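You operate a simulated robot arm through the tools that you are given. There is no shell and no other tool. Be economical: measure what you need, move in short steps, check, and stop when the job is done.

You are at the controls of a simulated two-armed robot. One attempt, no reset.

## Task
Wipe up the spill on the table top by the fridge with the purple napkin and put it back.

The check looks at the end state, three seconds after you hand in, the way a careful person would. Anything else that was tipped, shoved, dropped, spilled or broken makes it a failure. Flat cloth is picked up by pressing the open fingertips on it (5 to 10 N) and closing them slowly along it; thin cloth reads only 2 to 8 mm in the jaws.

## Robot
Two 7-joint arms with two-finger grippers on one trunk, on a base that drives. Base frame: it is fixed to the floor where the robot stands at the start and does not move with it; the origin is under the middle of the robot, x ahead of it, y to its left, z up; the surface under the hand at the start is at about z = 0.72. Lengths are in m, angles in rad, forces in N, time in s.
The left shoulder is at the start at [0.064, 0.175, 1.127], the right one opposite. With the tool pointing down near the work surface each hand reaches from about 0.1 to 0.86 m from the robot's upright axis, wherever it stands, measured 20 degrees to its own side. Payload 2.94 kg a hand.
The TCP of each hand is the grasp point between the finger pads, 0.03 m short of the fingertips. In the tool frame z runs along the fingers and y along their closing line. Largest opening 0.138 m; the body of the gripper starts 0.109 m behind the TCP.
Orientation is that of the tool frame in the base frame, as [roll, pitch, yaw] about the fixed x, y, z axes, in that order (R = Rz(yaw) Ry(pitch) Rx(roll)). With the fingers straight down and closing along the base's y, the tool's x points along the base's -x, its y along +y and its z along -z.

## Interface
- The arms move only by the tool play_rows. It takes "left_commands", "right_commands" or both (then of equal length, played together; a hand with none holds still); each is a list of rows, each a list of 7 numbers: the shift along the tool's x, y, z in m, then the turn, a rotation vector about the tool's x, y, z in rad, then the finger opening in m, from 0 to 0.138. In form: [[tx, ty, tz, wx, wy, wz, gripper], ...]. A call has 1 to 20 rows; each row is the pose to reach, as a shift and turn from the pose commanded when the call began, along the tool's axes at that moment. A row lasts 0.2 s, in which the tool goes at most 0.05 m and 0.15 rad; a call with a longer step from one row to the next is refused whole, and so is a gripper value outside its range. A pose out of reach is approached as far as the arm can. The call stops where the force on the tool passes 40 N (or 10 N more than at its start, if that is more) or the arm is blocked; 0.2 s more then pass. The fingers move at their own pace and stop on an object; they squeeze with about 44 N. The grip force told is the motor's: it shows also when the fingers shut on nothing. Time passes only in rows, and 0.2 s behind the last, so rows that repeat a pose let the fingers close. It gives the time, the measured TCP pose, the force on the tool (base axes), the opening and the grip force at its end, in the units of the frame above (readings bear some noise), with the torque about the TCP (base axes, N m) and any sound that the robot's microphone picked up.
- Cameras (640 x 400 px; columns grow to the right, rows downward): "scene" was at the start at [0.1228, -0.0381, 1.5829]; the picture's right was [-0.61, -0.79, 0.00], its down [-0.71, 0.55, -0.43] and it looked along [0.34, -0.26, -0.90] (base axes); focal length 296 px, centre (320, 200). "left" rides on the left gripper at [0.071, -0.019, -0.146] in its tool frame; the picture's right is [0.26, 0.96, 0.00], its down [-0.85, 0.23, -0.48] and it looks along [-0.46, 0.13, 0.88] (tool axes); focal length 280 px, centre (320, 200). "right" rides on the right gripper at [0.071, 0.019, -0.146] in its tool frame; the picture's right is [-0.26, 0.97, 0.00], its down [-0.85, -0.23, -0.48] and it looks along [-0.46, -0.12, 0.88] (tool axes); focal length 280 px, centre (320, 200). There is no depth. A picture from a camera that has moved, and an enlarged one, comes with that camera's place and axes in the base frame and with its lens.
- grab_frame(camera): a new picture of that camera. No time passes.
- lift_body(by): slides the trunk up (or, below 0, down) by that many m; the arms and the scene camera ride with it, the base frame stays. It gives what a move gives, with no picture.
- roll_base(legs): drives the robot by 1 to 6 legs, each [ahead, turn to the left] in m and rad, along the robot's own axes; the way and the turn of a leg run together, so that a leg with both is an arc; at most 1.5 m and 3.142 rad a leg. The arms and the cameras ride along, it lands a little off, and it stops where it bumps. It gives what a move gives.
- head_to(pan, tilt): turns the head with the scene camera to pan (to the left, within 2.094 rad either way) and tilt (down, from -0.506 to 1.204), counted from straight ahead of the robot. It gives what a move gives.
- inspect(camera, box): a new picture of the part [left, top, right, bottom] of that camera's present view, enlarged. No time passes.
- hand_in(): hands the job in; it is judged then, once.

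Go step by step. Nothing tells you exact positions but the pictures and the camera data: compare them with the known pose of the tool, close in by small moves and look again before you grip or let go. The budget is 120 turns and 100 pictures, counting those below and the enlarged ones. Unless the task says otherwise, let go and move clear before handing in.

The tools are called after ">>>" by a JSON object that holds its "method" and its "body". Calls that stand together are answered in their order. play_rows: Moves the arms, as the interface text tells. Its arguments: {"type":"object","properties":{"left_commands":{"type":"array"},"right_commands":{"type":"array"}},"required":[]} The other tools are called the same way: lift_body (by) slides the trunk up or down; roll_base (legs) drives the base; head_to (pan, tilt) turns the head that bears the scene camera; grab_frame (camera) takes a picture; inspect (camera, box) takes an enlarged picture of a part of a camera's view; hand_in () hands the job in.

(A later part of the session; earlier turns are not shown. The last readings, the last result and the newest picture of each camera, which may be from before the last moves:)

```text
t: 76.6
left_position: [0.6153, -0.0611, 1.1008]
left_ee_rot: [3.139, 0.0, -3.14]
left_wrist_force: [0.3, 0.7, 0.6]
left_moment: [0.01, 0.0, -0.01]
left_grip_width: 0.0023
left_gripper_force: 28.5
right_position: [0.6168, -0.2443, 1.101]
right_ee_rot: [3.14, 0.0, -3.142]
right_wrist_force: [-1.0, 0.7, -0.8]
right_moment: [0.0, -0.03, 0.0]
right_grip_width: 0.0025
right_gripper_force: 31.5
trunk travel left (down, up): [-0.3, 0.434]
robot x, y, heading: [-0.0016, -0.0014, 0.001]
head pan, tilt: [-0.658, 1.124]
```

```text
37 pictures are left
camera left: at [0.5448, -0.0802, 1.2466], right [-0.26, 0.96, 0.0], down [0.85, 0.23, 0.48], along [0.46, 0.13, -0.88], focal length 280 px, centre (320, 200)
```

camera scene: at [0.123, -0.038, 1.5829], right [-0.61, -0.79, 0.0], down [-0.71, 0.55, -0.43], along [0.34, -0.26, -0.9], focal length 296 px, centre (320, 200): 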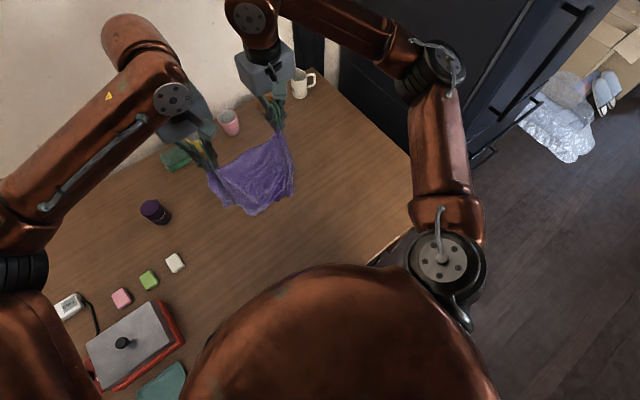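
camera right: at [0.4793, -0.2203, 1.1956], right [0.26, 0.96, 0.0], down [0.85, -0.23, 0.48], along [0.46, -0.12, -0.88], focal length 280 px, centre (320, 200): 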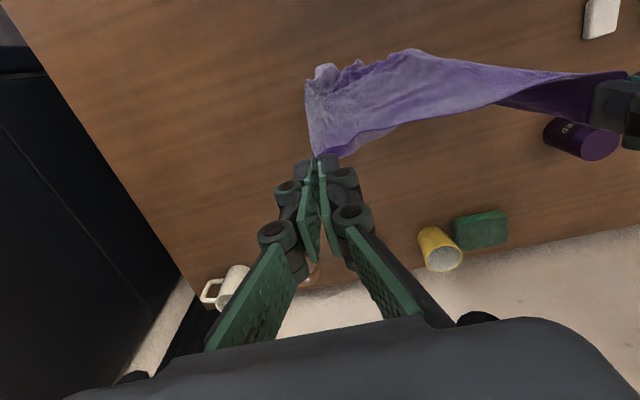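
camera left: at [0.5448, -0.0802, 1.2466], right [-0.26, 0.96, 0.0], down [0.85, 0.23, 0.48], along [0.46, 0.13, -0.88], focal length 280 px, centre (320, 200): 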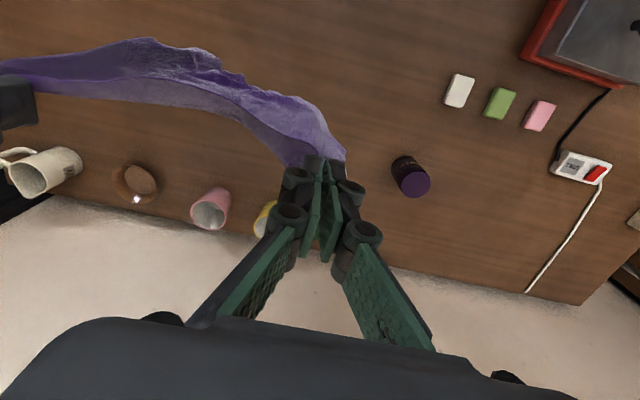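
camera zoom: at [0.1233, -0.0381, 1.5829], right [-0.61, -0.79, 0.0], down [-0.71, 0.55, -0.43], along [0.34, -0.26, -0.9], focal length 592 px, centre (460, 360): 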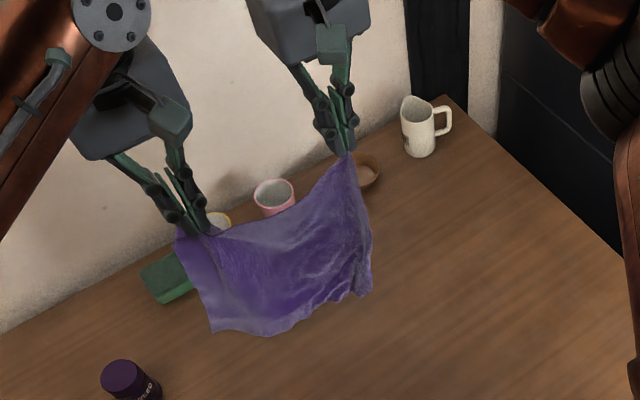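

It hangs well. I'll lower it until the bottom edge just meets the table near x ≈ 0.62, then check.

>>> {"method": "play_rows", "body": {"right_commands": [[-0.004, -0.006, 0.03, 0, 0, 0, 0], [-0.009, -0.013, 0.06, 0, 0, 0, 0], [-0.009, -0.015, 0.09, 0, 0, 0, 0], [-0.009, -0.015, 0.09, 0, 0, 0, 0], [-0.009, -0.015, 0.09, 0, 0, 0, 0]], "left_commands": [[-0.004, -0.004, 0.03, 0, 0, 0, 0], [-0.009, -0.01, 0.06, 0, 0, 0, 0], [-0.009, -0.01, 0.09, 0, 0, 0, 0], [-0.009, -0.01, 0.09, 0, 0, 0, 0], [-0.009, -0.01, 0.09, 0, 0, 0, 0]]}}

>>> {"method": "inspect", "body": {"camera": "scene", "box": [130, 20, 370, 220]}}

```text
t: 77.8
left_position: [0.6253, -0.0713, 1.0107]
left_ee_rot: [3.139, 0.0, -3.14]
left_wrist_force: [0.0, 0.1, 2.5]
left_moment: [-0.02, 0.05, 0.03]
left_grip_width: 0.0002
left_gripper_force: 28.3
right_position: [0.6263, -0.2604, 1.0102]
right_ee_rot: [-3.141, 0.0, -3.142]
right_wrist_force: [-0.2, 0.9, -1.7]
right_moment: [0.05, 0.02, 0.01]
right_grip_width: 0.0006
right_gripper_force: 29.1
trunk travel left (down, up): [-0.3, 0.434]
robot x, y, heading: [0.0001, 0.0021, 0.004]
head pan, tilt: [-0.658, 1.124]
```

```text
2.00 times, centred on (250, 120) of scene
camera zoom: at [0.1238, -0.0381, 1.5829], right [-0.61, -0.79, 0.0], down [-0.71, 0.55, -0.43], along [0.34, -0.26, -0.9], focal length 592 px, centre (460, 360)
```

zoom: 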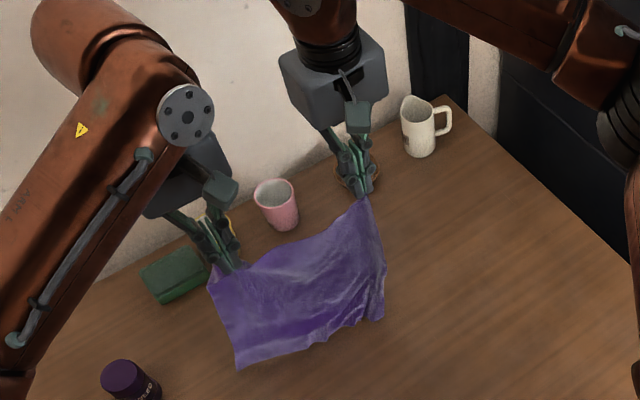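

The bottom edge is on the table around x ≈ 0.6. Now I'll lay it down along an arc toward me.

>>> {"method": "play_rows", "body": {"right_commands": [[0.025, 0, 0.01, 0, 0, 0, 0], [0.055, 0, 0.017, 0, 0, 0, 0], [0.085, 0, 0.027, 0, 0, 0, 0], [0.115, 0, 0.04, 0, 0, 0, 0], [0.145, 0, 0.06, 0, 0, 0, 0], [0.175, 0, 0.085, 0, 0, 0, 0], [0.205, 0, 0.118, 0, 0, 0, 0], [0.225, 0, 0.15, 0, 0, 0, 0], [0.24, 0, 0.19, 0, 0, 0, 0], [0.25, 0, 0.225, 0, 0, 0, 0], [0.255, 0, 0.245, 0, 0, 0, 0], [0.257, 0, 0.253, 0, 0, 0, 0]], "left_commands": [[0.025, 0, 0.01, 0, 0, 0, 0], [0.055, 0, 0.017, 0, 0, 0, 0], [0.085, 0, 0.027, 0, 0, 0, 0], [0.115, 0, 0.04, 0, 0, 0, 0], [0.145, 0, 0.06, 0, 0, 0, 0], [0.175, 0, 0.085, 0, 0, 0, 0], [0.205, 0, 0.118, 0, 0, 0, 0], [0.225, 0, 0.15, 0, 0, 0, 0], [0.24, 0, 0.19, 0, 0, 0, 0], [0.25, 0, 0.225, 0, 0, 0, 0], [0.255, 0, 0.245, 0, 0, 0, 0], [0.257, 0, 0.253, 0, 0, 0, 0]]}}

>>> {"method": "inspect", "body": {"camera": "scene", "box": [170, 100, 410, 300]}}

>>> {"method": "grab_frame", "body": {"camera": "right"}}

>>> {"method": "grab_frame", "body": {"camera": "left"}}

```text
t: 80.4
left_position: [0.3673, -0.0708, 0.7575]
left_ee_rot: [3.141, -0.002, -3.139]
left_wrist_force: [-0.3, 0.4, -0.7]
left_moment: [0.03, 0.0, -0.01]
left_grip_width: 0.0006
left_gripper_force: 28.0
right_position: [0.3692, -0.2608, 0.7565]
right_ee_rot: [3.141, -0.001, 3.142]
right_wrist_force: [1.7, 0.1, 0.4]
right_moment: [0.05, 0.01, -0.03]
right_grip_width: 0.0
right_gripper_force: 25.6
trunk travel left (down, up): [-0.3, 0.434]
robot x, y, heading: [0.0018, -0.0003, -0.004]
head pan, tilt: [-0.658, 1.124]
```

```text
2.00 times, centred on (290, 200) of scene
camera zoom: at [0.1229, -0.0379, 1.583], right [-0.61, -0.79, 0.0], down [-0.71, 0.55, -0.43], along [0.34, -0.26, -0.9], focal length 592 px, centre (380, 200)
```

zoom: 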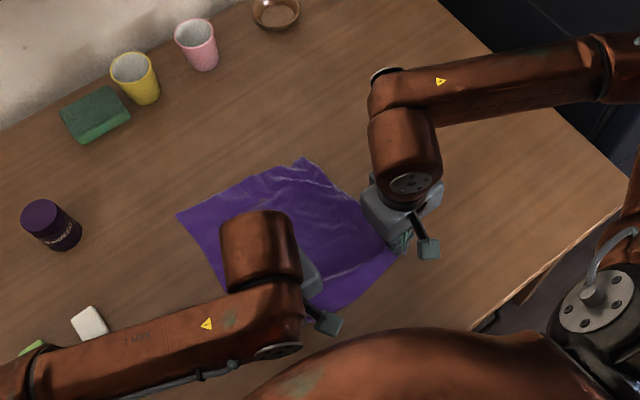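

```text
34 pictures are left
camera right: at [0.2965, -0.2407, 0.902], right [0.26, 0.96, 0.0], down [0.85, -0.23, 0.48], along [0.46, -0.13, -0.88], focal length 280 px, centre (320, 200)
```

right: 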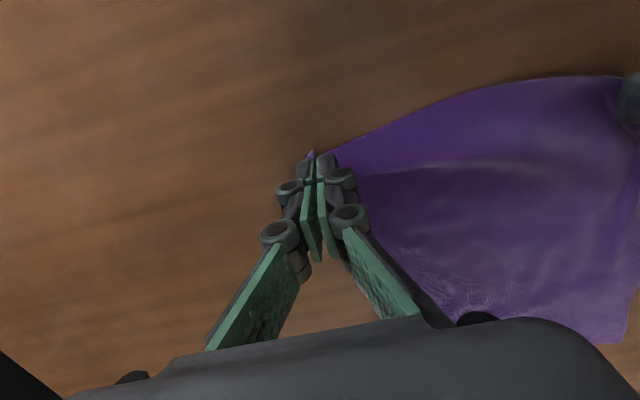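

```text
33 pictures are left
camera left: at [0.2963, -0.0898, 0.904], right [-0.26, 0.96, 0.0], down [0.85, 0.23, 0.48], along [0.46, 0.13, -0.88], focal length 280 px, centre (320, 200)
```

left: 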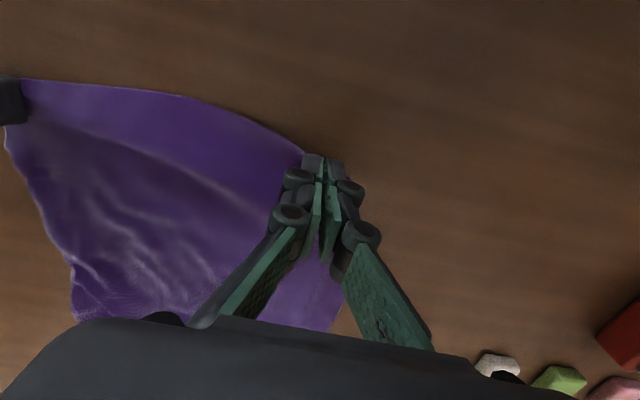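

It is laid down nicely. One far corner is almost exactly home, and the right side is a bit narrow. I'll release gently and lift to see what needs straightening.

>>> {"method": "play_rows", "body": {"right_commands": [[0, 0, 0.004, 0, 0, 0, 0], [0, 0, 0.005, 0, 0, 0, 0.01], [0, 0, 0.005, 0, 0, 0, 0.02], [0, 0, 0.005, 0, 0, 0, 0.03], [0, 0, 0.0, 0, 0, 0, 0.04], [0, 0, -0.03, 0, 0, 0, 0.045], [0, 0, -0.07, 0, 0, 0, 0.045], [0, -0.02, -0.11, 0, 0, 0, 0.045], [0, -0.05, -0.14, 0, 0, 0, 0.045]], "left_commands": [[0, 0, 0.005, 0, 0, 0, 0], [0, 0, 0.006, 0, 0, 0, 0.01], [0, 0, 0.006, 0, 0, 0, 0.02], [0, 0, 0.006, 0, 0, 0, 0.03], [0, 0, 0.0, 0, 0, 0, 0.04], [0, 0, -0.03, 0, 0, 0, 0.045], [0, 0.0, -0.07, 0, 0, 0, 0.045], [0, 0.03, -0.1, 0, 0, 0, 0.045], [0, 0.07, -0.12, 0, 0, 0, 0.045]]}}

>>> {"method": "inspect", "body": {"camera": "scene", "box": [210, 130, 410, 290]}}

>>> {"method": "grab_frame", "body": {"camera": "right"}}

>>> {"method": "grab_frame", "body": {"camera": "left"}}

```text
t: 82.4
left_position: [0.3657, -0.001, 0.8798]
left_ee_rot: [3.139, 0.001, -3.14]
left_wrist_force: [-0.4, 0.7, 0.1]
left_moment: [-0.01, -0.02, 0.0]
left_grip_width: 0.0449
left_gripper_force: 0.2
right_position: [0.3673, -0.3095, 0.8989]
right_ee_rot: [-3.14, 0.001, 3.141]
right_wrist_force: [-0.1, 1.5, 0.4]
right_moment: [-0.04, -0.04, 0.0]
right_grip_width: 0.0452
right_gripper_force: 0.1
trunk travel left (down, up): [-0.3, 0.434]
robot x, y, heading: [-0.0019, 0.002, 0.004]
head pan, tilt: [-0.658, 1.124]
```

```text
2.50 times, centred on (310, 210) of scene
camera zoom: at [0.1216, -0.0368, 1.5831], right [-0.61, -0.79, 0.0], down [-0.71, 0.55, -0.43], along [0.34, -0.26, -0.9], focal length 740 px, centre (345, 175)
```

zoom: 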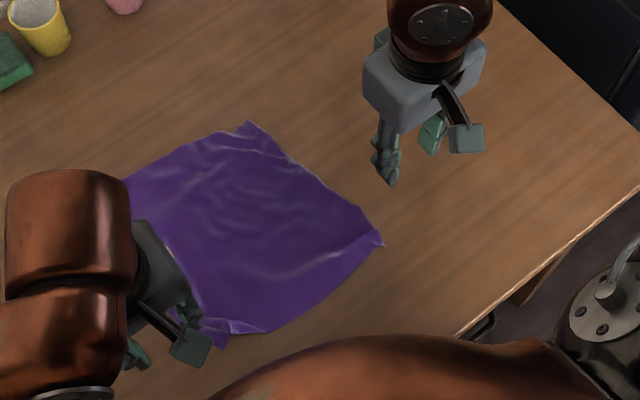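

```text
31 pictures are left
camera right: at [0.2952, -0.2899, 1.0438], right [0.26, 0.97, 0.0], down [0.85, -0.23, 0.48], along [0.46, -0.12, -0.88], focal length 280 px, centre (320, 200)
```

right: 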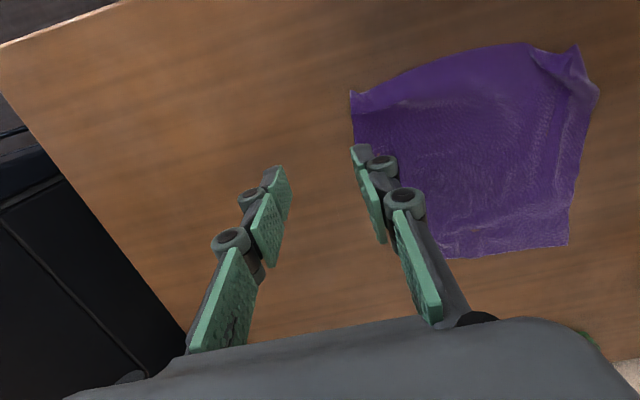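

```text
30 pictures are left
camera left: at [0.2954, -0.0197, 1.0254], right [-0.26, 0.96, 0.0], down [0.85, 0.23, 0.48], along [0.46, 0.13, -0.88], focal length 280 px, centre (320, 200)
```

left: 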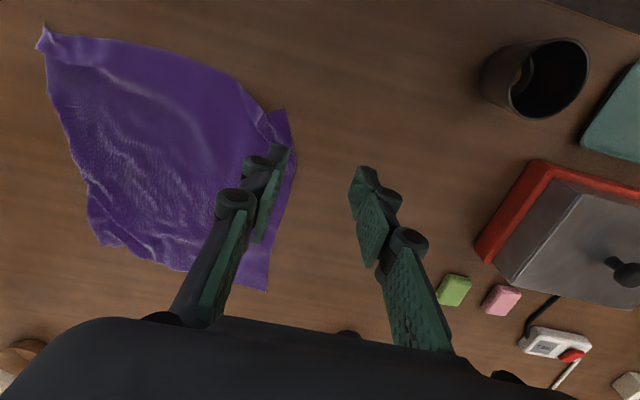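

The napkin is almost home. The far-right corner is about 7 cm short at (0.595, −0.235), and the near-right one about 4 cm short. I'll straighten these with the right hand, starting with the far corner.

>>> {"method": "play_rows", "body": {"right_commands": [[-0.04, 0.01, 0, 0, 0, 0, 0.045], [-0.08, 0.03, 0, 0, 0, 0, 0.045], [-0.12, 0.05, 0, 0, 0, 0, 0.045], [-0.16, 0.07, 0, 0, 0, 0, 0.045], [-0.2, 0.085, 0.02, 0, 0, 0, 0.045], [-0.205, 0.085, 0.06, 0, 0, 0, 0.045], [-0.205, 0.085, 0.1, 0, 0, 0, 0.045]]}}

>>> {"method": "grab_frame", "body": {"camera": "right"}}

```text
t: 84.0
left_position: [0.3685, -0.0015, 0.8788]
left_ee_rot: [3.14, 0.0, -3.138]
left_wrist_force: [0.9, -0.2, 0.5]
left_moment: [-0.01, 0.02, -0.01]
left_grip_width: 0.0448
left_gripper_force: 0.1
right_position: [0.5722, -0.2264, 0.797]
right_ee_rot: [-3.141, 0.0, 3.141]
right_wrist_force: [0.4, -0.1, 0.1]
right_moment: [0.01, 0.0, 0.0]
right_grip_width: 0.0451
right_gripper_force: 0.1
trunk travel left (down, up): [-0.3, 0.434]
robot x, y, heading: [0.002, 0.0017, -0.002]
head pan, tilt: [-0.658, 1.124]
```

```text
29 pictures are left
camera right: at [0.501, -0.2062, 0.9423], right [0.26, 0.97, 0.0], down [0.85, -0.23, 0.48], along [0.46, -0.12, -0.88], focal length 280 px, centre (320, 200)
```

right: 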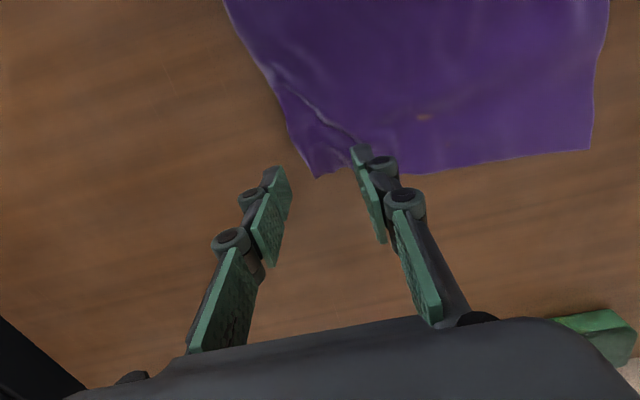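

Corner C is at (0.594, −0.235). I'll grip at about (0.566, −0.197) and press down.

>>> {"method": "play_rows", "body": {"right_commands": [[0.006, 0.029, 0, 0, 0, 0, 0.044], [0.006, 0.029, 0.025, 0, 0, 0, 0.044], [0.006, 0.029, 0.042, 0, 0, 0, 0.044], [0.006, 0.029, 0.046, 0, 0, 0, 0.044], [0.006, 0.029, 0.0468, 0, 0, 0, 0.044], [0.006, 0.029, 0.0468, 0, 0, 0, 0.044]]}}

```text
t: 85.4
left_position: [0.3667, -0.0017, 0.8794]
left_ee_rot: [3.141, 0.003, -3.14]
left_wrist_force: [0.3, 0.3, -1.2]
left_moment: [-0.02, -0.01, -0.03]
left_grip_width: 0.045
left_gripper_force: 0.0
right_position: [0.5668, -0.1974, 0.7507]
right_ee_rot: [3.141, 0.002, -3.14]
right_wrist_force: [-0.8, -0.9, 10.4]
right_moment: [-0.34, -0.05, -0.03]
right_grip_width: 0.0451
right_gripper_force: 1.0
trunk travel left (down, up): [-0.3, 0.434]
robot x, y, heading: [-0.001, 0.0026, 0.0]
head pan, tilt: [-0.658, 1.124]
```

>>> {"method": "play_rows", "body": {"right_commands": [[0, 0, 0, 0, 0, 0, 0.041], [0, 0, 0, 0, 0, 0, 0.038], [0, 0, 0, 0, 0, 0, 0.035], [0, 0, 0, 0, 0, 0, 0.032], [0, 0, 0, 0, 0, 0, 0.029], [0, 0, 0, 0, 0, 0, 0.026], [0, 0, 0, 0, 0, 0, 0.023], [0, 0, 0, 0, 0, 0, 0.02], [0, 0, 0, 0, 0, 0, 0.017], [0, 0, 0, 0, 0, 0, 0.014], [0, 0, 0, 0, 0, 0, 0.011], [0, 0, 0, 0, 0, 0, 0.008], [0, 0, 0, 0, 0, 0, 0.005], [0, 0, 0, 0, 0, 0, 0.002], [0, 0, 0, 0, 0, 0, 0], [0, 0, 0, 0, 0, 0, 0]]}}

>>> {"method": "play_rows", "body": {"right_commands": [[0, 0, -0.004, 0, 0, 0, 0], [-0.006, -0.015, -0.006, 0, 0, 0, 0], [-0.012, -0.03, -0.006, 0, 0, 0, 0], [-0.018, -0.045, -0.006, 0, 0, 0, 0], [-0.024, -0.06, -0.006, 0, 0, 0, 0], [-0.03, -0.07, -0.004, 0, 0, 0, 0]]}}

>>> {"method": "grab_frame", "body": {"camera": "right"}}

>>> {"method": "inspect", "body": {"camera": "scene", "box": [210, 130, 410, 290]}}

```text
t: 88.8
left_position: [0.3673, -0.0015, 0.8785]
left_ee_rot: [3.14, -0.001, -3.14]
left_wrist_force: [0.2, 0.6, -0.2]
left_moment: [0.02, 0.0, 0.01]
left_grip_width: 0.0449
left_gripper_force: 0.0
right_position: [0.5664, -0.1959, 0.7508]
right_ee_rot: [3.14, -0.001, 3.141]
right_wrist_force: [-0.1, 0.5, -0.9]
right_moment: [-0.12, 0.01, 0.01]
right_grip_width: 0.0074
right_gripper_force: 35.4
trunk travel left (down, up): [-0.3, 0.434]
robot x, y, heading: [0.0014, 0.0002, 0.005]
head pan, tilt: [-0.658, 1.124]
```

```text
t: 90.2
left_position: [0.3676, -0.0009, 0.8784]
left_ee_rot: [3.141, 0.0, -3.139]
left_wrist_force: [0.4, -0.1, -0.4]
left_moment: [0.0, 0.01, 0.01]
left_grip_width: 0.045
left_gripper_force: 0.0
right_position: [0.598, -0.2688, 0.7544]
right_ee_rot: [-3.14, 0.0, 3.14]
right_wrist_force: [-0.8, -0.9, 2.4]
right_moment: [-0.05, -0.04, 0.0]
right_grip_width: 0.0057
right_gripper_force: 29.3
trunk travel left (down, up): [-0.3, 0.434]
robot x, y, heading: [-0.0009, 0.0018, 0.004]
head pan, tilt: [-0.658, 1.124]
```

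```text
28 pictures are left
camera right: at [0.5253, -0.2476, 0.8995], right [0.26, 0.96, 0.0], down [0.85, -0.23, 0.48], along [0.46, -0.13, -0.88], focal length 280 px, centre (320, 200)
```

right: 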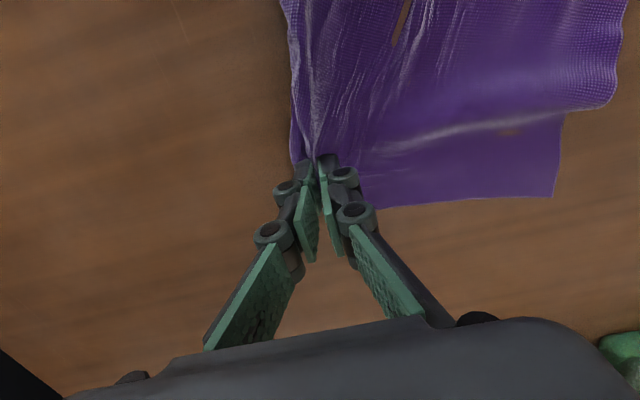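

```text
2.50 times, centred on (310, 210) of scene
camera zoom: at [0.123, -0.0379, 1.5829], right [-0.61, -0.79, 0.0], down [-0.71, 0.55, -0.43], along [0.34, -0.26, -0.9], focal length 740 px, centre (345, 175)
```

zoom: 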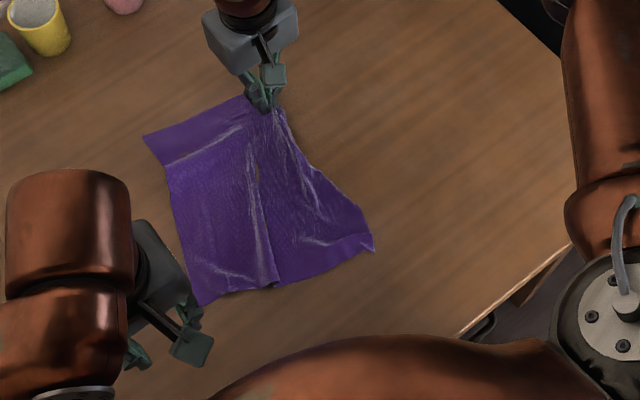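

The whole far edge moved along, so there is now slack between the far corners. I'll release here, since C is about home, and then pull the other far corner back with the left hand.

>>> {"method": "play_rows", "body": {"right_commands": [[0, 0, 0.003, 0, 0, 0, 0.01], [0, 0, 0.003, 0, 0, 0, 0.025], [0, 0, 0.002, 0, 0, 0, 0.042], [0, 0, -0.03, 0, 0, 0, 0.045], [0, -0.01, -0.07, 0, 0, 0, 0.045], [0, -0.05, -0.1, 0, 0, 0, 0.045], [0, -0.09, -0.12, 0, 0, 0, 0.045], [0.02, -0.13, -0.14, 0, 0, 0, 0.045]], "left_commands": [[-0.04, 0, 0, 0, 0, 0, 0.045], [-0.08, 0, 0, 0, 0, 0, 0.045], [-0.12, 0, 0, 0, 0, 0, 0.045], [-0.16, -0.02, 0, 0, 0, 0, 0.045], [-0.2, -0.04, 0, 0, 0, 0, 0.045], [-0.23, -0.07, 0, 0, 0, 0, 0.045], [-0.255, -0.1, 0.02, 0, 0, 0, 0.045], [-0.265, -0.12, 0.05, 0, 0, 0, 0.045]]}}

>>> {"method": "grab_frame", "body": {"camera": "left"}}

>>> {"method": "inspect", "body": {"camera": "scene", "box": [210, 130, 410, 290]}}

```text
t: 92.0
left_position: [0.6333, -0.1234, 0.829]
left_ee_rot: [3.139, 0.001, -3.139]
left_wrist_force: [0.2, 0.2, -1.2]
left_moment: [0.05, -0.03, -0.01]
left_grip_width: 0.045
left_gripper_force: 0.0
right_position: [0.5749, -0.3994, 0.894]
right_ee_rot: [3.14, 0.001, 3.141]
right_wrist_force: [-0.9, -0.8, 0.1]
right_moment: [-0.02, -0.03, 0.02]
right_grip_width: 0.0452
right_gripper_force: 0.1
trunk travel left (down, up): [-0.3, 0.434]
robot x, y, heading: [0.0026, 0.0015, 0.003]
head pan, tilt: [-0.658, 1.124]
```

```text
26 pictures are left
camera left: at [0.5617, -0.1417, 0.9746], right [-0.26, 0.96, 0.0], down [0.85, 0.23, 0.48], along [0.46, 0.13, -0.88], focal length 280 px, centre (320, 200)
```

left: 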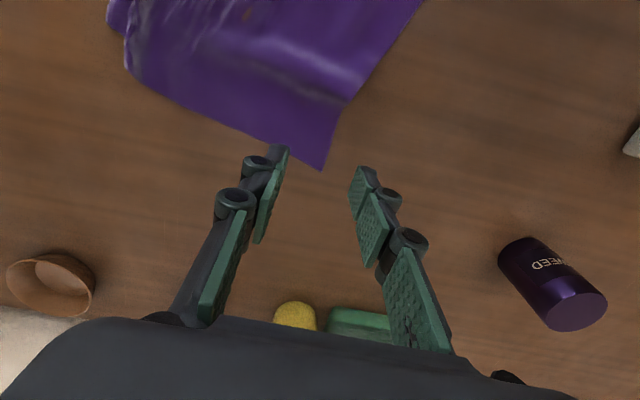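

```text
2.50 times, centred on (310, 210) of scene
camera zoom: at [0.1222, -0.0405, 1.583], right [-0.61, -0.79, 0.0], down [-0.71, 0.55, -0.43], along [0.34, -0.26, -0.9], focal length 740 px, centre (345, 175)
```

zoom: 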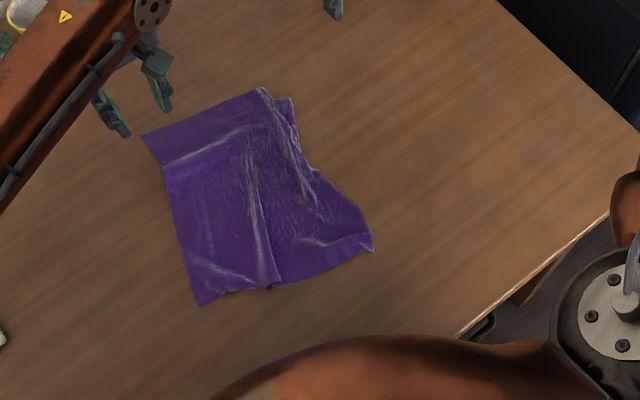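

Corner D is at (0.662, −0.111). The left hand will grip at (0.630, −0.147) and pull it to its home.

>>> {"method": "play_rows", "body": {"left_commands": [[0.003, -0.024, 0.02, 0, 0, 0, 0.042], [0.003, -0.024, 0.05, 0, 0, 0, 0.042], [0.003, -0.024, 0.072, 0, 0, 0, 0.042], [0.003, -0.024, 0.0775, 0, 0, 0, 0.042], [0.003, -0.024, 0.0785, 0, 0, 0, 0.042], [0.003, -0.024, 0.079, 0, 0, 0, 0.042]]}}

```text
t: 93.4
left_position: [0.6309, -0.1442, 0.7515]
left_ee_rot: [-3.139, 0.003, -3.14]
left_wrist_force: [0.8, -1.7, 14.0]
left_moment: [-0.18, -0.03, 0.02]
left_grip_width: 0.0427
left_gripper_force: 0.7
right_position: [0.5762, -0.3982, 0.8948]
right_ee_rot: [3.141, 0.0, -3.141]
right_wrist_force: [-1.1, 0.5, 1.1]
right_moment: [0.01, 0.02, 0.01]
right_grip_width: 0.0449
right_gripper_force: 0.1
trunk travel left (down, up): [-0.3, 0.434]
robot x, y, heading: [0.0015, 0.0001, 0.001]
head pan, tilt: [-0.658, 1.124]
```

>>> {"method": "play_rows", "body": {"left_commands": [[0, 0, -0.0004, 0, 0, 0, 0.039], [0, 0, -0.0004, 0, 0, 0, 0.036], [0, 0, -0.0004, 0, 0, 0, 0.033], [0, 0, -0.0004, 0, 0, 0, 0.03], [0, 0, -0.0004, 0, 0, 0, 0.027], [0, 0, -0.0004, 0, 0, 0, 0.024], [0, 0, -0.0004, 0, 0, 0, 0.021], [0, 0, -0.0004, 0, 0, 0, 0.018], [0, 0, -0.0004, 0, 0, 0, 0.015], [0, 0, -0.0004, 0, 0, 0, 0.012], [0, 0, -0.0004, 0, 0, 0, 0.009], [0, 0, -0.0004, 0, 0, 0, 0.006], [0, 0, -0.0004, 0, 0, 0, 0.003], [0, 0, -0.0004, 0, 0, 0, 0], [0, 0, -0.0004, 0, 0, 0, 0], [0, 0, -0.0004, 0, 0, 0, 0]]}}

>>> {"method": "play_rows", "body": {"left_commands": [[0, 0, -0.004, 0, 0, 0, 0], [0.007, 0.017, -0.006, 0, 0, 0, 0], [0.014, 0.034, -0.006, 0, 0, 0, 0], [0.021, 0.051, -0.006, 0, 0, 0, 0], [0.028, 0.068, -0.006, 0, 0, 0, 0], [0.035, 0.085, -0.006, 0, 0, 0, 0], [0.038, 0.095, -0.004, 0, 0, 0, 0]]}}

>>> {"method": "inspect", "body": {"camera": "scene", "box": [210, 130, 410, 290]}}

>>> {"method": "grab_frame", "body": {"camera": "right"}}

```text
t: 96.8
left_position: [0.6304, -0.144, 0.7498]
left_ee_rot: [3.141, 0.0, -3.141]
left_wrist_force: [0.6, -0.5, -1.2]
left_moment: [0.06, 0.04, -0.01]
left_grip_width: 0.007
left_gripper_force: 34.7
right_position: [0.5774, -0.3988, 0.8947]
right_ee_rot: [-3.141, -0.001, 3.141]
right_wrist_force: [-0.2, 0.3, 0.3]
right_moment: [0.02, 0.03, 0.0]
right_grip_width: 0.0452
right_gripper_force: 0.1
trunk travel left (down, up): [-0.3, 0.434]
robot x, y, heading: [0.0029, 0.0032, -0.001]
head pan, tilt: [-0.658, 1.124]
```

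```text
t: 98.4
left_position: [0.5928, -0.0485, 0.7539]
left_ee_rot: [3.14, -0.001, -3.138]
left_wrist_force: [0.4, 0.1, -1.9]
left_moment: [0.12, 0.03, -0.01]
left_grip_width: 0.006
left_gripper_force: 44.1
right_position: [0.5753, -0.398, 0.8941]
right_ee_rot: [-3.14, 0.0, 3.141]
right_wrist_force: [0.4, 0.3, 0.5]
right_moment: [-0.03, 0.02, 0.01]
right_grip_width: 0.0448
right_gripper_force: 0.1
trunk travel left (down, up): [-0.3, 0.434]
robot x, y, heading: [0.0026, 0.0033, 0.001]
head pan, tilt: [-0.658, 1.124]
```

```text
2.50 times, centred on (310, 210) of scene
camera zoom: at [0.1231, -0.0381, 1.5829], right [-0.61, -0.79, 0.0], down [-0.71, 0.55, -0.43], along [0.34, -0.26, -0.9], focal length 740 px, centre (345, 175)
```

zoom: 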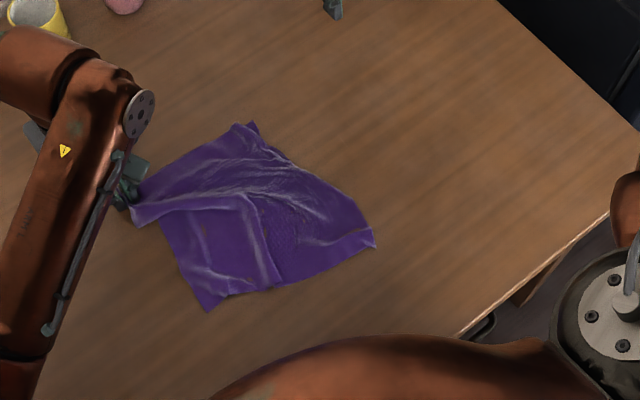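

```text
23 pictures are left
camera right: at [0.5051, -0.3774, 1.0392], right [0.26, 0.96, 0.0], down [0.85, -0.23, 0.48], along [0.46, -0.12, -0.88], focal length 280 px, centre (320, 200)
```

right: 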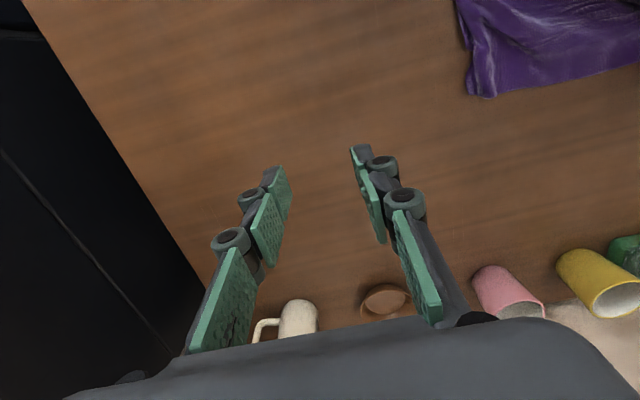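

The far-right corner slid back with it. I'll redo a two-handed lay: left keeps the far +y corner, right grips the far −y corner. Then I lift, let it hang, and lay it from near to far with the edge taut. The right hand approaches first.

>>> {"method": "play_rows", "body": {"right_commands": [[0.001, 0.04, 0, 0, 0, 0, 0.04], [0.002, 0.08, 0, 0, 0, 0, 0.04], [0.004, 0.12, 0.01, 0, 0, 0, 0.04], [0.005, 0.16, 0.03, 0, 0, 0, 0.04], [0.005, 0.19, 0.06, 0, 0, 0, 0.04], [0.005, 0.19, 0.1, 0, 0, 0, 0.04]]}}

>>> {"method": "grab_frame", "body": {"camera": "right"}}

```text
t: 99.8
left_position: [0.5927, -0.0509, 0.7546]
left_ee_rot: [3.14, 0.0, -3.139]
left_wrist_force: [-0.8, 0.2, 1.6]
left_moment: [0.09, -0.02, 0.04]
left_grip_width: 0.0061
left_gripper_force: 30.8
right_position: [0.5721, -0.2084, 0.7941]
right_ee_rot: [-3.141, 0.0, 3.139]
right_wrist_force: [0.4, 0.6, 0.7]
right_moment: [0.0, -0.02, 0.0]
right_grip_width: 0.0401
right_gripper_force: 0.0
trunk travel left (down, up): [-0.3, 0.434]
robot x, y, heading: [-0.0005, -0.001, -0.005]
head pan, tilt: [-0.658, 1.124]
```

```text
22 pictures are left
camera right: at [0.5, -0.1879, 0.9383], right [0.26, 0.96, 0.0], down [0.85, -0.23, 0.48], along [0.46, -0.12, -0.88], focal length 280 px, centre (320, 200)
```

right: 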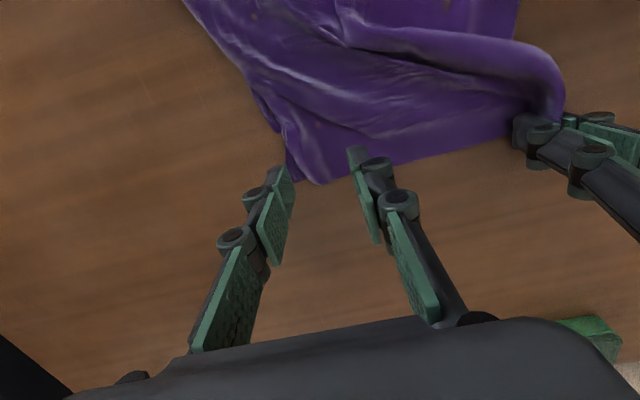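

>>> {"method": "play_rows", "body": {"right_commands": [[0.004, 0.002, 0.02, 0, 0, 0, 0.042], [0.004, 0.002, 0.035, 0, 0, 0, 0.042], [0.004, 0.002, 0.042, 0, 0, 0, 0.042], [0.004, 0.002, 0.0436, 0, 0, 0, 0.042], [0.004, 0.002, 0.0436, 0, 0, 0, 0.042]]}}

```text
t: 101.0
left_position: [0.5925, -0.0505, 0.7544]
left_ee_rot: [3.14, 0.002, -3.14]
left_wrist_force: [-0.6, -0.7, 4.2]
left_moment: [0.01, -0.06, 0.01]
left_grip_width: 0.0002
left_gripper_force: 24.7
right_position: [0.5681, -0.2054, 0.752]
right_ee_rot: [3.14, 0.0, -3.141]
right_wrist_force: [0.0, -0.6, 5.4]
right_moment: [-0.09, 0.07, -0.05]
right_grip_width: 0.0419
right_gripper_force: 0.1
trunk travel left (down, up): [-0.3, 0.434]
robot x, y, heading: [0.0012, -0.0013, 0.004]
head pan, tilt: [-0.658, 1.124]
```

>>> {"method": "play_rows", "body": {"right_commands": [[0, 0, 0.0004, 0, 0, 0, 0.039], [0, 0, 0.0004, 0, 0, 0, 0.036], [0, 0, 0.0004, 0, 0, 0, 0.033], [0, 0, 0.0004, 0, 0, 0, 0.03], [0, 0, 0.0004, 0, 0, 0, 0.027], [0, 0, 0.0004, 0, 0, 0, 0.024], [0, 0, 0.0004, 0, 0, 0, 0.021], [0, 0, 0.0004, 0, 0, 0, 0.018], [0, 0, 0.0004, 0, 0, 0, 0.015], [0, 0, 0.0004, 0, 0, 0, 0.012], [0, 0, 0.0004, 0, 0, 0, 0.009], [0, 0, 0.0004, 0, 0, 0, 0.006], [0, 0, 0.0004, 0, 0, 0, 0.003], [0, 0, 0.0004, 0, 0, 0, 0], [0, 0, 0.0004, 0, 0, 0, 0], [0, 0, 0.0004, 0, 0, 0, 0]]}}

>>> {"method": "play_rows", "body": {"right_commands": [[0, 0, -0.02, 0, 0, 0, 0], [0, -0.01, -0.04, 0, 0, 0, 0], [0, -0.02, -0.06, 0, 0, 0, 0], [0, -0.025, -0.08, 0, 0, 0, 0]], "left_commands": [[0, 0, -0.02, 0, 0, 0, 0], [0.007, 0, -0.04, 0, 0, 0, 0], [0.014, 0, -0.06, 0, 0, 0, 0], [0.02, 0, -0.08, 0, 0, 0, 0]]}}

>>> {"method": "grab_frame", "body": {"camera": "right"}}

```text
t: 104.4
left_position: [0.5926, -0.0501, 0.7534]
left_ee_rot: [3.14, -0.001, -3.139]
left_wrist_force: [0.0, -2.6, 4.9]
left_moment: [-0.15, -0.06, 0.01]
left_grip_width: 0.0001
left_gripper_force: 29.6
right_position: [0.5679, -0.2049, 0.7505]
right_ee_rot: [-3.141, -0.002, -3.142]
right_wrist_force: [0.1, 0.8, -0.5]
right_moment: [0.0, 0.05, 0.04]
right_grip_width: 0.0069
right_gripper_force: 32.7
trunk travel left (down, up): [-0.3, 0.434]
robot x, y, heading: [0.0017, 0.0002, 0.003]
head pan, tilt: [-0.658, 1.124]
```

```text
t: 105.4
left_position: [0.5712, -0.053, 0.8343]
left_ee_rot: [-3.135, 0.002, 3.141]
left_wrist_force: [3.6, -28.6, -0.4]
left_moment: [-0.78, -0.13, 0.35]
left_grip_width: 0.0022
left_gripper_force: 31.7
right_position: [0.5675, -0.2268, 0.833]
right_ee_rot: [3.135, -0.001, -3.139]
right_wrist_force: [-3.0, 28.2, 0.1]
right_moment: [0.86, 0.07, 0.3]
right_grip_width: 0.0037
right_gripper_force: 32.3
trunk travel left (down, up): [-0.3, 0.434]
robot x, y, heading: [0.001, 0.0023, 0.003]
head pan, tilt: [-0.658, 1.124]
```

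```text
21 pictures are left
camera right: at [0.4957, -0.2078, 0.9775], right [0.26, 0.97, 0.01], down [0.85, -0.23, 0.47], along [0.46, -0.12, -0.88], focal length 280 px, centre (320, 200)
```

right: 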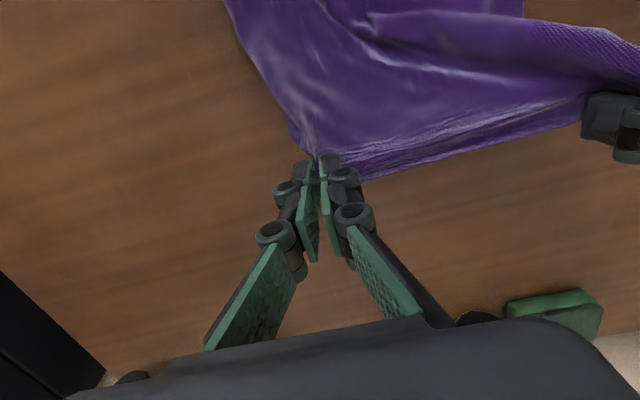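

Both grips are very firm (28 N tension). I'll ease 1 cm, lift until it hangs free, move back to x ≈ 0.37 and let it settle.

>>> {"method": "play_rows", "body": {"right_commands": [[0, 0.01, -0.02, 0, 0, 0, 0], [0, 0.01, -0.06, 0, 0, 0, 0], [0, 0.01, -0.1, 0, 0, 0, 0], [0, 0.01, -0.14, 0, 0, 0, 0], [0, 0.006, -0.18, 0, 0, 0, 0], [0, 0.0, -0.22, 0, 0, 0, 0], [0.01, -0.005, -0.25, 0, 0, 0, 0], [0.04, -0.012, -0.26, 0, 0, 0, 0], [0.075, -0.015, -0.26, 0, 0, 0, 0], [0.11, -0.015, -0.26, 0, 0, 0, 0], [0.145, -0.015, -0.26, 0, 0, 0, 0], [0.175, -0.015, -0.26, 0, 0, 0, 0], [0.195, -0.015, -0.26, 0, 0, 0, 0], [0.195, -0.015, -0.26, 0, 0, 0, 0], [0.195, -0.015, -0.26, 0, 0, 0, 0], [0.195, -0.015, -0.26, 0, 0, 0, 0], [0.195, -0.015, -0.26, 0, 0, 0, 0], [0.195, -0.015, -0.26, 0, 0, 0, 0]], "left_commands": [[0, 0, -0.02, 0, 0, 0, 0], [0, 0, -0.06, 0, 0, 0, 0], [0, 0, -0.1, 0, 0, 0, 0], [0, 0, -0.14, 0, 0, 0, 0], [0, -0.004, -0.18, 0, 0, 0, 0], [0, -0.01, -0.22, 0, 0, 0, 0], [0.01, -0.016, -0.25, 0, 0, 0, 0], [0.04, -0.022, -0.26, 0, 0, 0, 0], [0.075, -0.025, -0.26, 0, 0, 0, 0], [0.11, -0.025, -0.26, 0, 0, 0, 0], [0.145, -0.025, -0.26, 0, 0, 0, 0], [0.175, -0.025, -0.26, 0, 0, 0, 0], [0.195, -0.025, -0.26, 0, 0, 0, 0], [0.195, -0.025, -0.26, 0, 0, 0, 0], [0.195, -0.025, -0.26, 0, 0, 0, 0], [0.195, -0.025, -0.26, 0, 0, 0, 0], [0.195, -0.025, -0.26, 0, 0, 0, 0], [0.195, -0.025, -0.26, 0, 0, 0, 0]]}}

>>> {"method": "grab_frame", "body": {"camera": "scene"}}

```text
t: 109.2
left_position: [0.3773, -0.0755, 1.0941]
left_ee_rot: [3.14, 0.0, -3.139]
left_wrist_force: [2.0, -19.8, -1.4]
left_moment: [-0.62, -0.05, 0.22]
left_grip_width: 0.0025
left_gripper_force: 34.2
right_position: [0.3745, -0.2444, 1.0894]
right_ee_rot: [3.14, -0.001, -3.141]
right_wrist_force: [-2.6, 19.9, -0.3]
right_moment: [0.56, 0.07, 0.23]
right_grip_width: 0.002
right_gripper_force: 31.0
trunk travel left (down, up): [-0.3, 0.434]
robot x, y, heading: [0.0048, -0.0013, 0.001]
head pan, tilt: [-0.658, 1.124]
```

```text
20 pictures are left
camera scene: at [0.1231, -0.0379, 1.5829], right [-0.61, -0.79, 0.0], down [-0.71, 0.55, -0.43], along [0.34, -0.26, -0.9], focal length 296 px, centre (320, 200)
```

scene: 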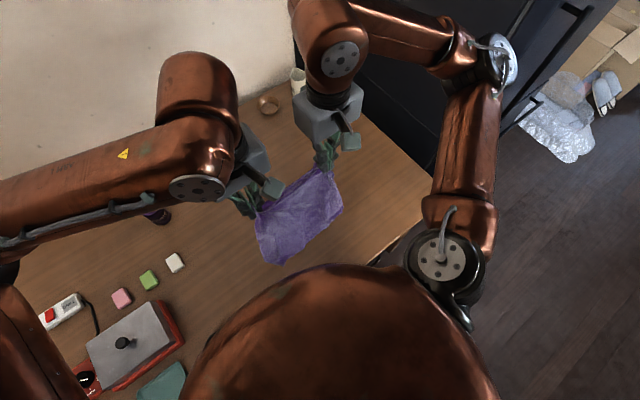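

It hangs flat and taut, centred at y ≈ −0.16. I'll lower the near edge to x ≈ 0.345 and lay it forward along an arc.

>>> {"method": "play_rows", "body": {"right_commands": [[0.014, 0, 0.022, 0, 0, 0, 0], [0.024, 0, 0.047, 0, 0, 0, 0], [0.028, 0, 0.072, 0, 0, 0, 0], [0.028, 0, 0.09, 0, 0, 0, 0], [0.028, 0, 0.092, 0, 0, 0, 0], [0.006, 0, 0.097, 0, 0, 0, 0], [-0.024, 0, 0.102, 0, 0, 0, 0], [-0.054, 0, 0.11, 0, 0, 0, 0], [-0.084, 0, 0.124, 0, 0, 0, 0], [-0.114, 0, 0.144, 0, 0, 0, 0], [-0.144, 0, 0.172, 0, 0, 0, 0], [-0.169, 0, 0.202, 0, 0, 0, 0], [-0.189, 0, 0.237, 0, 0, 0, 0], [-0.204, 0, 0.277, 0, 0, 0, 0], [-0.212, 0, 0.307, 0, 0, 0, 0], [-0.217, 0, 0.325, 0, 0, 0, 0], [-0.22, 0, 0.334, 0, 0, 0, 0]], "left_commands": [[0.014, 0, 0.022, 0, 0, 0, 0], [0.024, 0, 0.047, 0, 0, 0, 0], [0.028, 0, 0.072, 0, 0, 0, 0], [0.028, 0, 0.092, 0, 0, 0, 0], [0.028, 0, 0.094, 0, 0, 0, 0], [0.006, 0, 0.099, 0, 0, 0, 0], [-0.024, 0, 0.104, 0, 0, 0, 0], [-0.054, 0, 0.112, 0, 0, 0, 0], [-0.084, 0, 0.127, 0, 0, 0, 0], [-0.114, 0, 0.147, 0, 0, 0, 0], [-0.144, 0, 0.175, 0, 0, 0, 0], [-0.169, 0, 0.205, 0, 0, 0, 0], [-0.189, 0, 0.24, 0, 0, 0, 0], [-0.204, 0, 0.28, 0, 0, 0, 0], [-0.212, 0, 0.31, 0, 0, 0, 0], [-0.217, 0, 0.328, 0, 0, 0, 0], [-0.22, 0, 0.337, 0, 0, 0, 0]]}}

>>> {"method": "inspect", "body": {"camera": "scene", "box": [170, 100, 410, 300]}}

>>> {"method": "grab_frame", "body": {"camera": "right"}}

```text
t: 112.8
left_position: [0.5964, -0.0766, 0.7563]
left_ee_rot: [-3.14, -0.001, -3.141]
left_wrist_force: [2.4, -21.4, 0.0]
left_moment: [-0.58, -0.04, 0.2]
left_grip_width: 0.0014
left_gripper_force: 30.8
right_position: [0.5935, -0.244, 0.7565]
right_ee_rot: [3.141, -0.002, 3.141]
right_wrist_force: [-3.5, 20.8, 0.8]
right_moment: [0.59, 0.06, 0.2]
right_grip_width: 0.0022
right_gripper_force: 31.7
trunk travel left (down, up): [-0.3, 0.434]
robot x, y, heading: [-0.0008, 0.0001, 0.008]
head pan, tilt: [-0.658, 1.124]
```

```text
2.00 times, centred on (290, 200) of scene
camera zoom: at [0.1233, -0.0381, 1.5829], right [-0.61, -0.79, 0.0], down [-0.71, 0.55, -0.43], along [0.34, -0.26, -0.9], focal length 592 px, centre (380, 200)
```

zoom: 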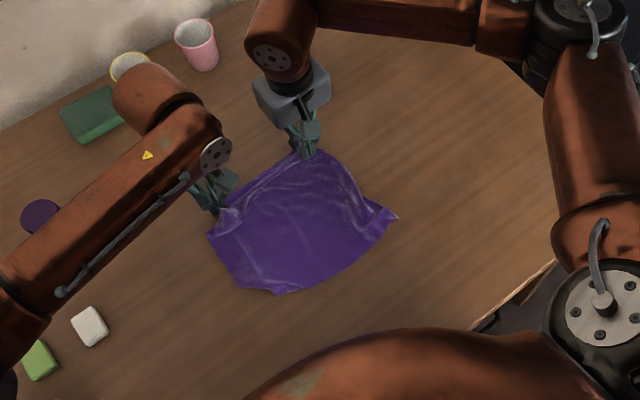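

```text
18 pictures are left
camera right: at [0.5216, -0.225, 0.9022], right [0.26, 0.97, 0.0], down [0.85, -0.23, 0.47], along [0.46, -0.12, -0.88], focal length 280 px, centre (320, 200)
```

right: 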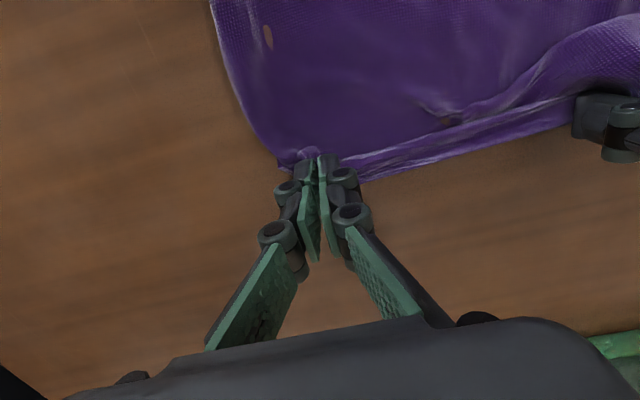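

The sheet lies fairly flat but the near edge is at x ≈ 0.41, 7 cm short. I'll release the far corners, then pull both near corners together to their home spots.

>>> {"method": "play_rows", "body": {"right_commands": [[0, 0.003, 0.003, 0, 0, 0, 0], [0, 0.003, 0.005, 0, 0, 0, 0.01], [0, 0.003, 0.005, 0, 0, 0, 0.025], [0, 0.003, 0.004, 0, 0, 0, 0.042], [0, 0.003, -0.03, 0, 0, 0, 0.045], [0, 0.0, -0.07, 0, 0, 0, 0.045], [0.03, -0.02, -0.1, 0, 0, 0, 0.045], [0.07, -0.03, -0.1, 0, 0, 0, 0.045], [0.11, -0.03, -0.1, 0, 0, 0, 0.045], [0.145, -0.02, -0.09, 0, 0, 0, 0.045]], "left_commands": [[0, -0.003, 0.003, 0, 0, 0, 0], [0, -0.003, 0.005, 0, 0, 0, 0.01], [0, -0.003, 0.005, 0, 0, 0, 0.025], [0, -0.003, 0.004, 0, 0, 0, 0.042], [0, 0, -0.03, 0, 0, 0, 0.045], [0, 0, -0.07, 0, 0, 0, 0.045], [0.03, 0.005, -0.1, 0, 0, 0, 0.045], [0.07, 0.005, -0.1, 0, 0, 0, 0.045], [0.11, 0.0, -0.1, 0, 0, 0, 0.045], [0.145, -0.01, -0.09, 0, 0, 0, 0.045]]}}

>>> {"method": "grab_frame", "body": {"camera": "right"}}

>>> {"method": "grab_frame", "body": {"camera": "left"}}

```text
t: 115.0
left_position: [0.4511, -0.0851, 0.8477]
left_ee_rot: [3.14, 0.001, -3.138]
left_wrist_force: [-0.4, 1.0, 0.0]
left_moment: [0.05, -0.01, 0.01]
left_grip_width: 0.0452
left_gripper_force: 0.0
right_position: [0.4471, -0.2652, 0.8455]
right_ee_rot: [-3.142, 0.0, 3.14]
right_wrist_force: [-0.1, 0.2, 0.0]
right_moment: [0.02, 0.0, 0.02]
right_grip_width: 0.0447
right_gripper_force: 0.1
trunk travel left (down, up): [-0.3, 0.434]
robot x, y, heading: [0.0002, -0.0015, -0.005]
head pan, tilt: [-0.658, 1.124]
```

```text
17 pictures are left
camera right: at [0.3755, -0.2457, 0.9907], right [0.26, 0.96, 0.0], down [0.85, -0.23, 0.48], along [0.46, -0.12, -0.88], focal length 280 px, centre (320, 200)
```

right: 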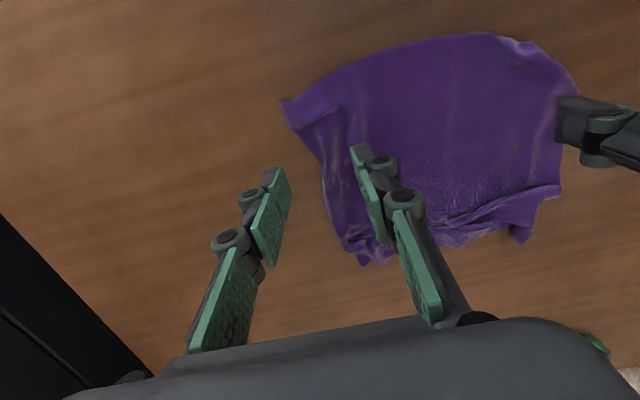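

```text
16 pictures are left
camera left: at [0.38, -0.1043, 0.9933], right [-0.27, 0.96, 0.0], down [0.85, 0.23, 0.48], along [0.46, 0.13, -0.88], focal length 280 px, centre (320, 200)
```

left: 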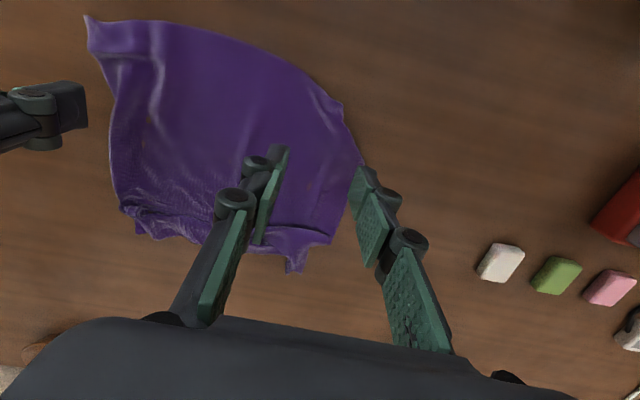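

The napkin spans x 0.40–0.63, y −0.29 to −0.04, with some wrinkles at the far edge. I'll grip near both near corners, about (0.432, −0.25) and (0.437, −0.09), and press down.

>>> {"method": "play_rows", "body": {"right_commands": [[0.015, 0.015, 0.03, 0, 0, 0, 0.04], [0.015, 0.015, 0.06, 0, 0, 0, 0.039], [0.015, 0.015, 0.085, 0, 0, 0, 0.039], [0.015, 0.015, 0.093, 0, 0, 0, 0.039], [0.015, 0.015, 0.095, 0, 0, 0, 0.039], [0.015, 0.015, 0.0955, 0, 0, 0, 0.039]], "left_commands": [[0.014, -0.005, 0.03, 0, 0, 0, 0.04], [0.014, -0.005, 0.06, 0, 0, 0, 0.039], [0.014, -0.005, 0.085, 0, 0, 0, 0.039], [0.014, -0.005, 0.095, 0, 0, 0, 0.039], [0.014, -0.005, 0.0972, 0, 0, 0, 0.039], [0.014, -0.005, 0.0978, 0, 0, 0, 0.039]]}}

```text
t: 116.4
left_position: [0.4376, -0.0901, 0.7502]
left_ee_rot: [-3.141, 0.005, -3.138]
left_wrist_force: [-0.3, 2.0, 26.9]
left_moment: [0.16, 0.02, -0.01]
left_grip_width: 0.0401
left_gripper_force: 3.7
right_position: [0.4317, -0.2499, 0.7523]
right_ee_rot: [-3.141, 0.001, -3.141]
right_wrist_force: [0.1, -0.1, -0.9]
right_moment: [0.0, 0.01, -0.03]
right_grip_width: 0.0392
right_gripper_force: 0.0
trunk travel left (down, up): [-0.3, 0.434]
robot x, y, heading: [0.0027, 0.0014, 0.004]
head pan, tilt: [-0.658, 1.124]
```

>>> {"method": "play_rows", "body": {"right_commands": [[0, 0, 0.001, 0, 0, 0, 0.039], [0, 0, 0.0017, 0, 0, 0, 0.039]], "left_commands": [[0, 0, -0.001, 0, 0, 0, 0.039], [0, 0, -0.0016, 0, 0, 0, 0.039]]}}

```text
t: 117.0
left_position: [0.4381, -0.0908, 0.7507]
left_ee_rot: [-3.14, 0.0, -3.138]
left_wrist_force: [4.3, -1.5, 18.1]
left_moment: [-0.19, -0.08, 0.03]
left_grip_width: 0.04
left_gripper_force: 0.6
right_position: [0.4323, -0.2507, 0.7501]
right_ee_rot: [3.142, 0.003, -3.141]
right_wrist_force: [-2.1, 0.1, 10.6]
right_moment: [-0.21, 0.07, -0.04]
right_grip_width: 0.0391
right_gripper_force: 0.0
trunk travel left (down, up): [-0.3, 0.434]
robot x, y, heading: [-0.0015, 0.0024, -0.006]
head pan, tilt: [-0.658, 1.124]
```

Close both slowly, with the left eased off a little.

>>> {"method": "play_rows", "body": {"right_commands": [[0, 0, 0, 0, 0, 0, 0.036], [0, 0, 0, 0, 0, 0, 0.033], [0, 0, 0, 0, 0, 0, 0.03], [0, 0, 0, 0, 0, 0, 0.027], [0, 0, 0, 0, 0, 0, 0.024], [0, 0, 0, 0, 0, 0, 0.021], [0, 0, 0, 0, 0, 0, 0.018], [0, 0, 0, 0, 0, 0, 0.015], [0, 0, 0, 0, 0, 0, 0.012], [0, 0, 0, 0, 0, 0, 0.009], [0, 0, 0, 0, 0, 0, 0.006], [0, 0, 0, 0, 0, 0, 0.003], [0, 0, 0, 0, 0, 0, 0], [0, 0, 0, 0, 0, 0, 0], [0, 0, 0, 0, 0, 0, 0]], "left_commands": [[0, 0, -0.0007, 0, 0, 0, 0.036], [0, 0, -0.0007, 0, 0, 0, 0.033], [0, 0, -0.0007, 0, 0, 0, 0.03], [0, 0, -0.0007, 0, 0, 0, 0.027], [0, 0, -0.0007, 0, 0, 0, 0.024], [0, 0, -0.0007, 0, 0, 0, 0.021], [0, 0, -0.0007, 0, 0, 0, 0.018], [0, 0, -0.0007, 0, 0, 0, 0.015], [0, 0, -0.0007, 0, 0, 0, 0.012], [0, 0, -0.0007, 0, 0, 0, 0.009], [0, 0, -0.0007, 0, 0, 0, 0.006], [0, 0, -0.0007, 0, 0, 0, 0.003], [0, 0, -0.0007, 0, 0, 0, 0], [0, 0, -0.0007, 0, 0, 0, 0], [0, 0, -0.0007, 0, 0, 0, 0]]}}

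>>> {"method": "grab_frame", "body": {"camera": "right"}}

```text
t: 120.2
left_position: [0.4373, -0.0891, 0.7514]
left_ee_rot: [3.141, 0.0, -3.139]
left_wrist_force: [-1.3, -3.4, 2.3]
left_moment: [0.1, 0.0, 0.02]
left_grip_width: 0.0
left_gripper_force: 24.8
right_position: [0.4323, -0.2508, 0.7504]
right_ee_rot: [3.141, -0.002, 3.14]
right_wrist_force: [-0.1, 3.2, -2.2]
right_moment: [0.47, 0.01, 0.03]
right_grip_width: 0.0024
right_gripper_force: 29.1
trunk travel left (down, up): [-0.3, 0.434]
robot x, y, heading: [-0.0071, -0.0018, 0.003]
head pan, tilt: [-0.658, 1.124]
```

```text
15 pictures are left
camera right: at [0.3613, -0.2299, 0.8947], right [0.26, 0.96, 0.0], down [0.85, -0.23, 0.48], along [0.46, -0.12, -0.88], focal length 280 px, centre (320, 200)
```

right: 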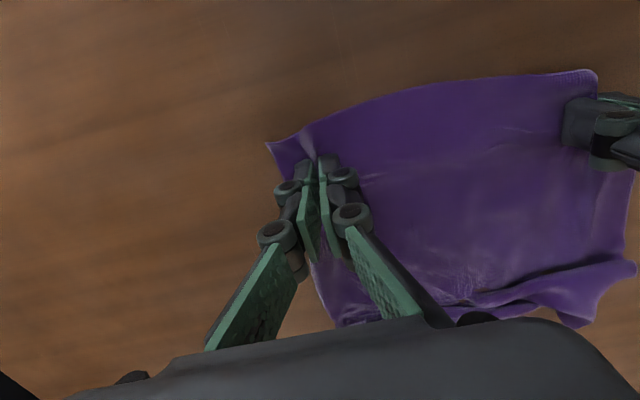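

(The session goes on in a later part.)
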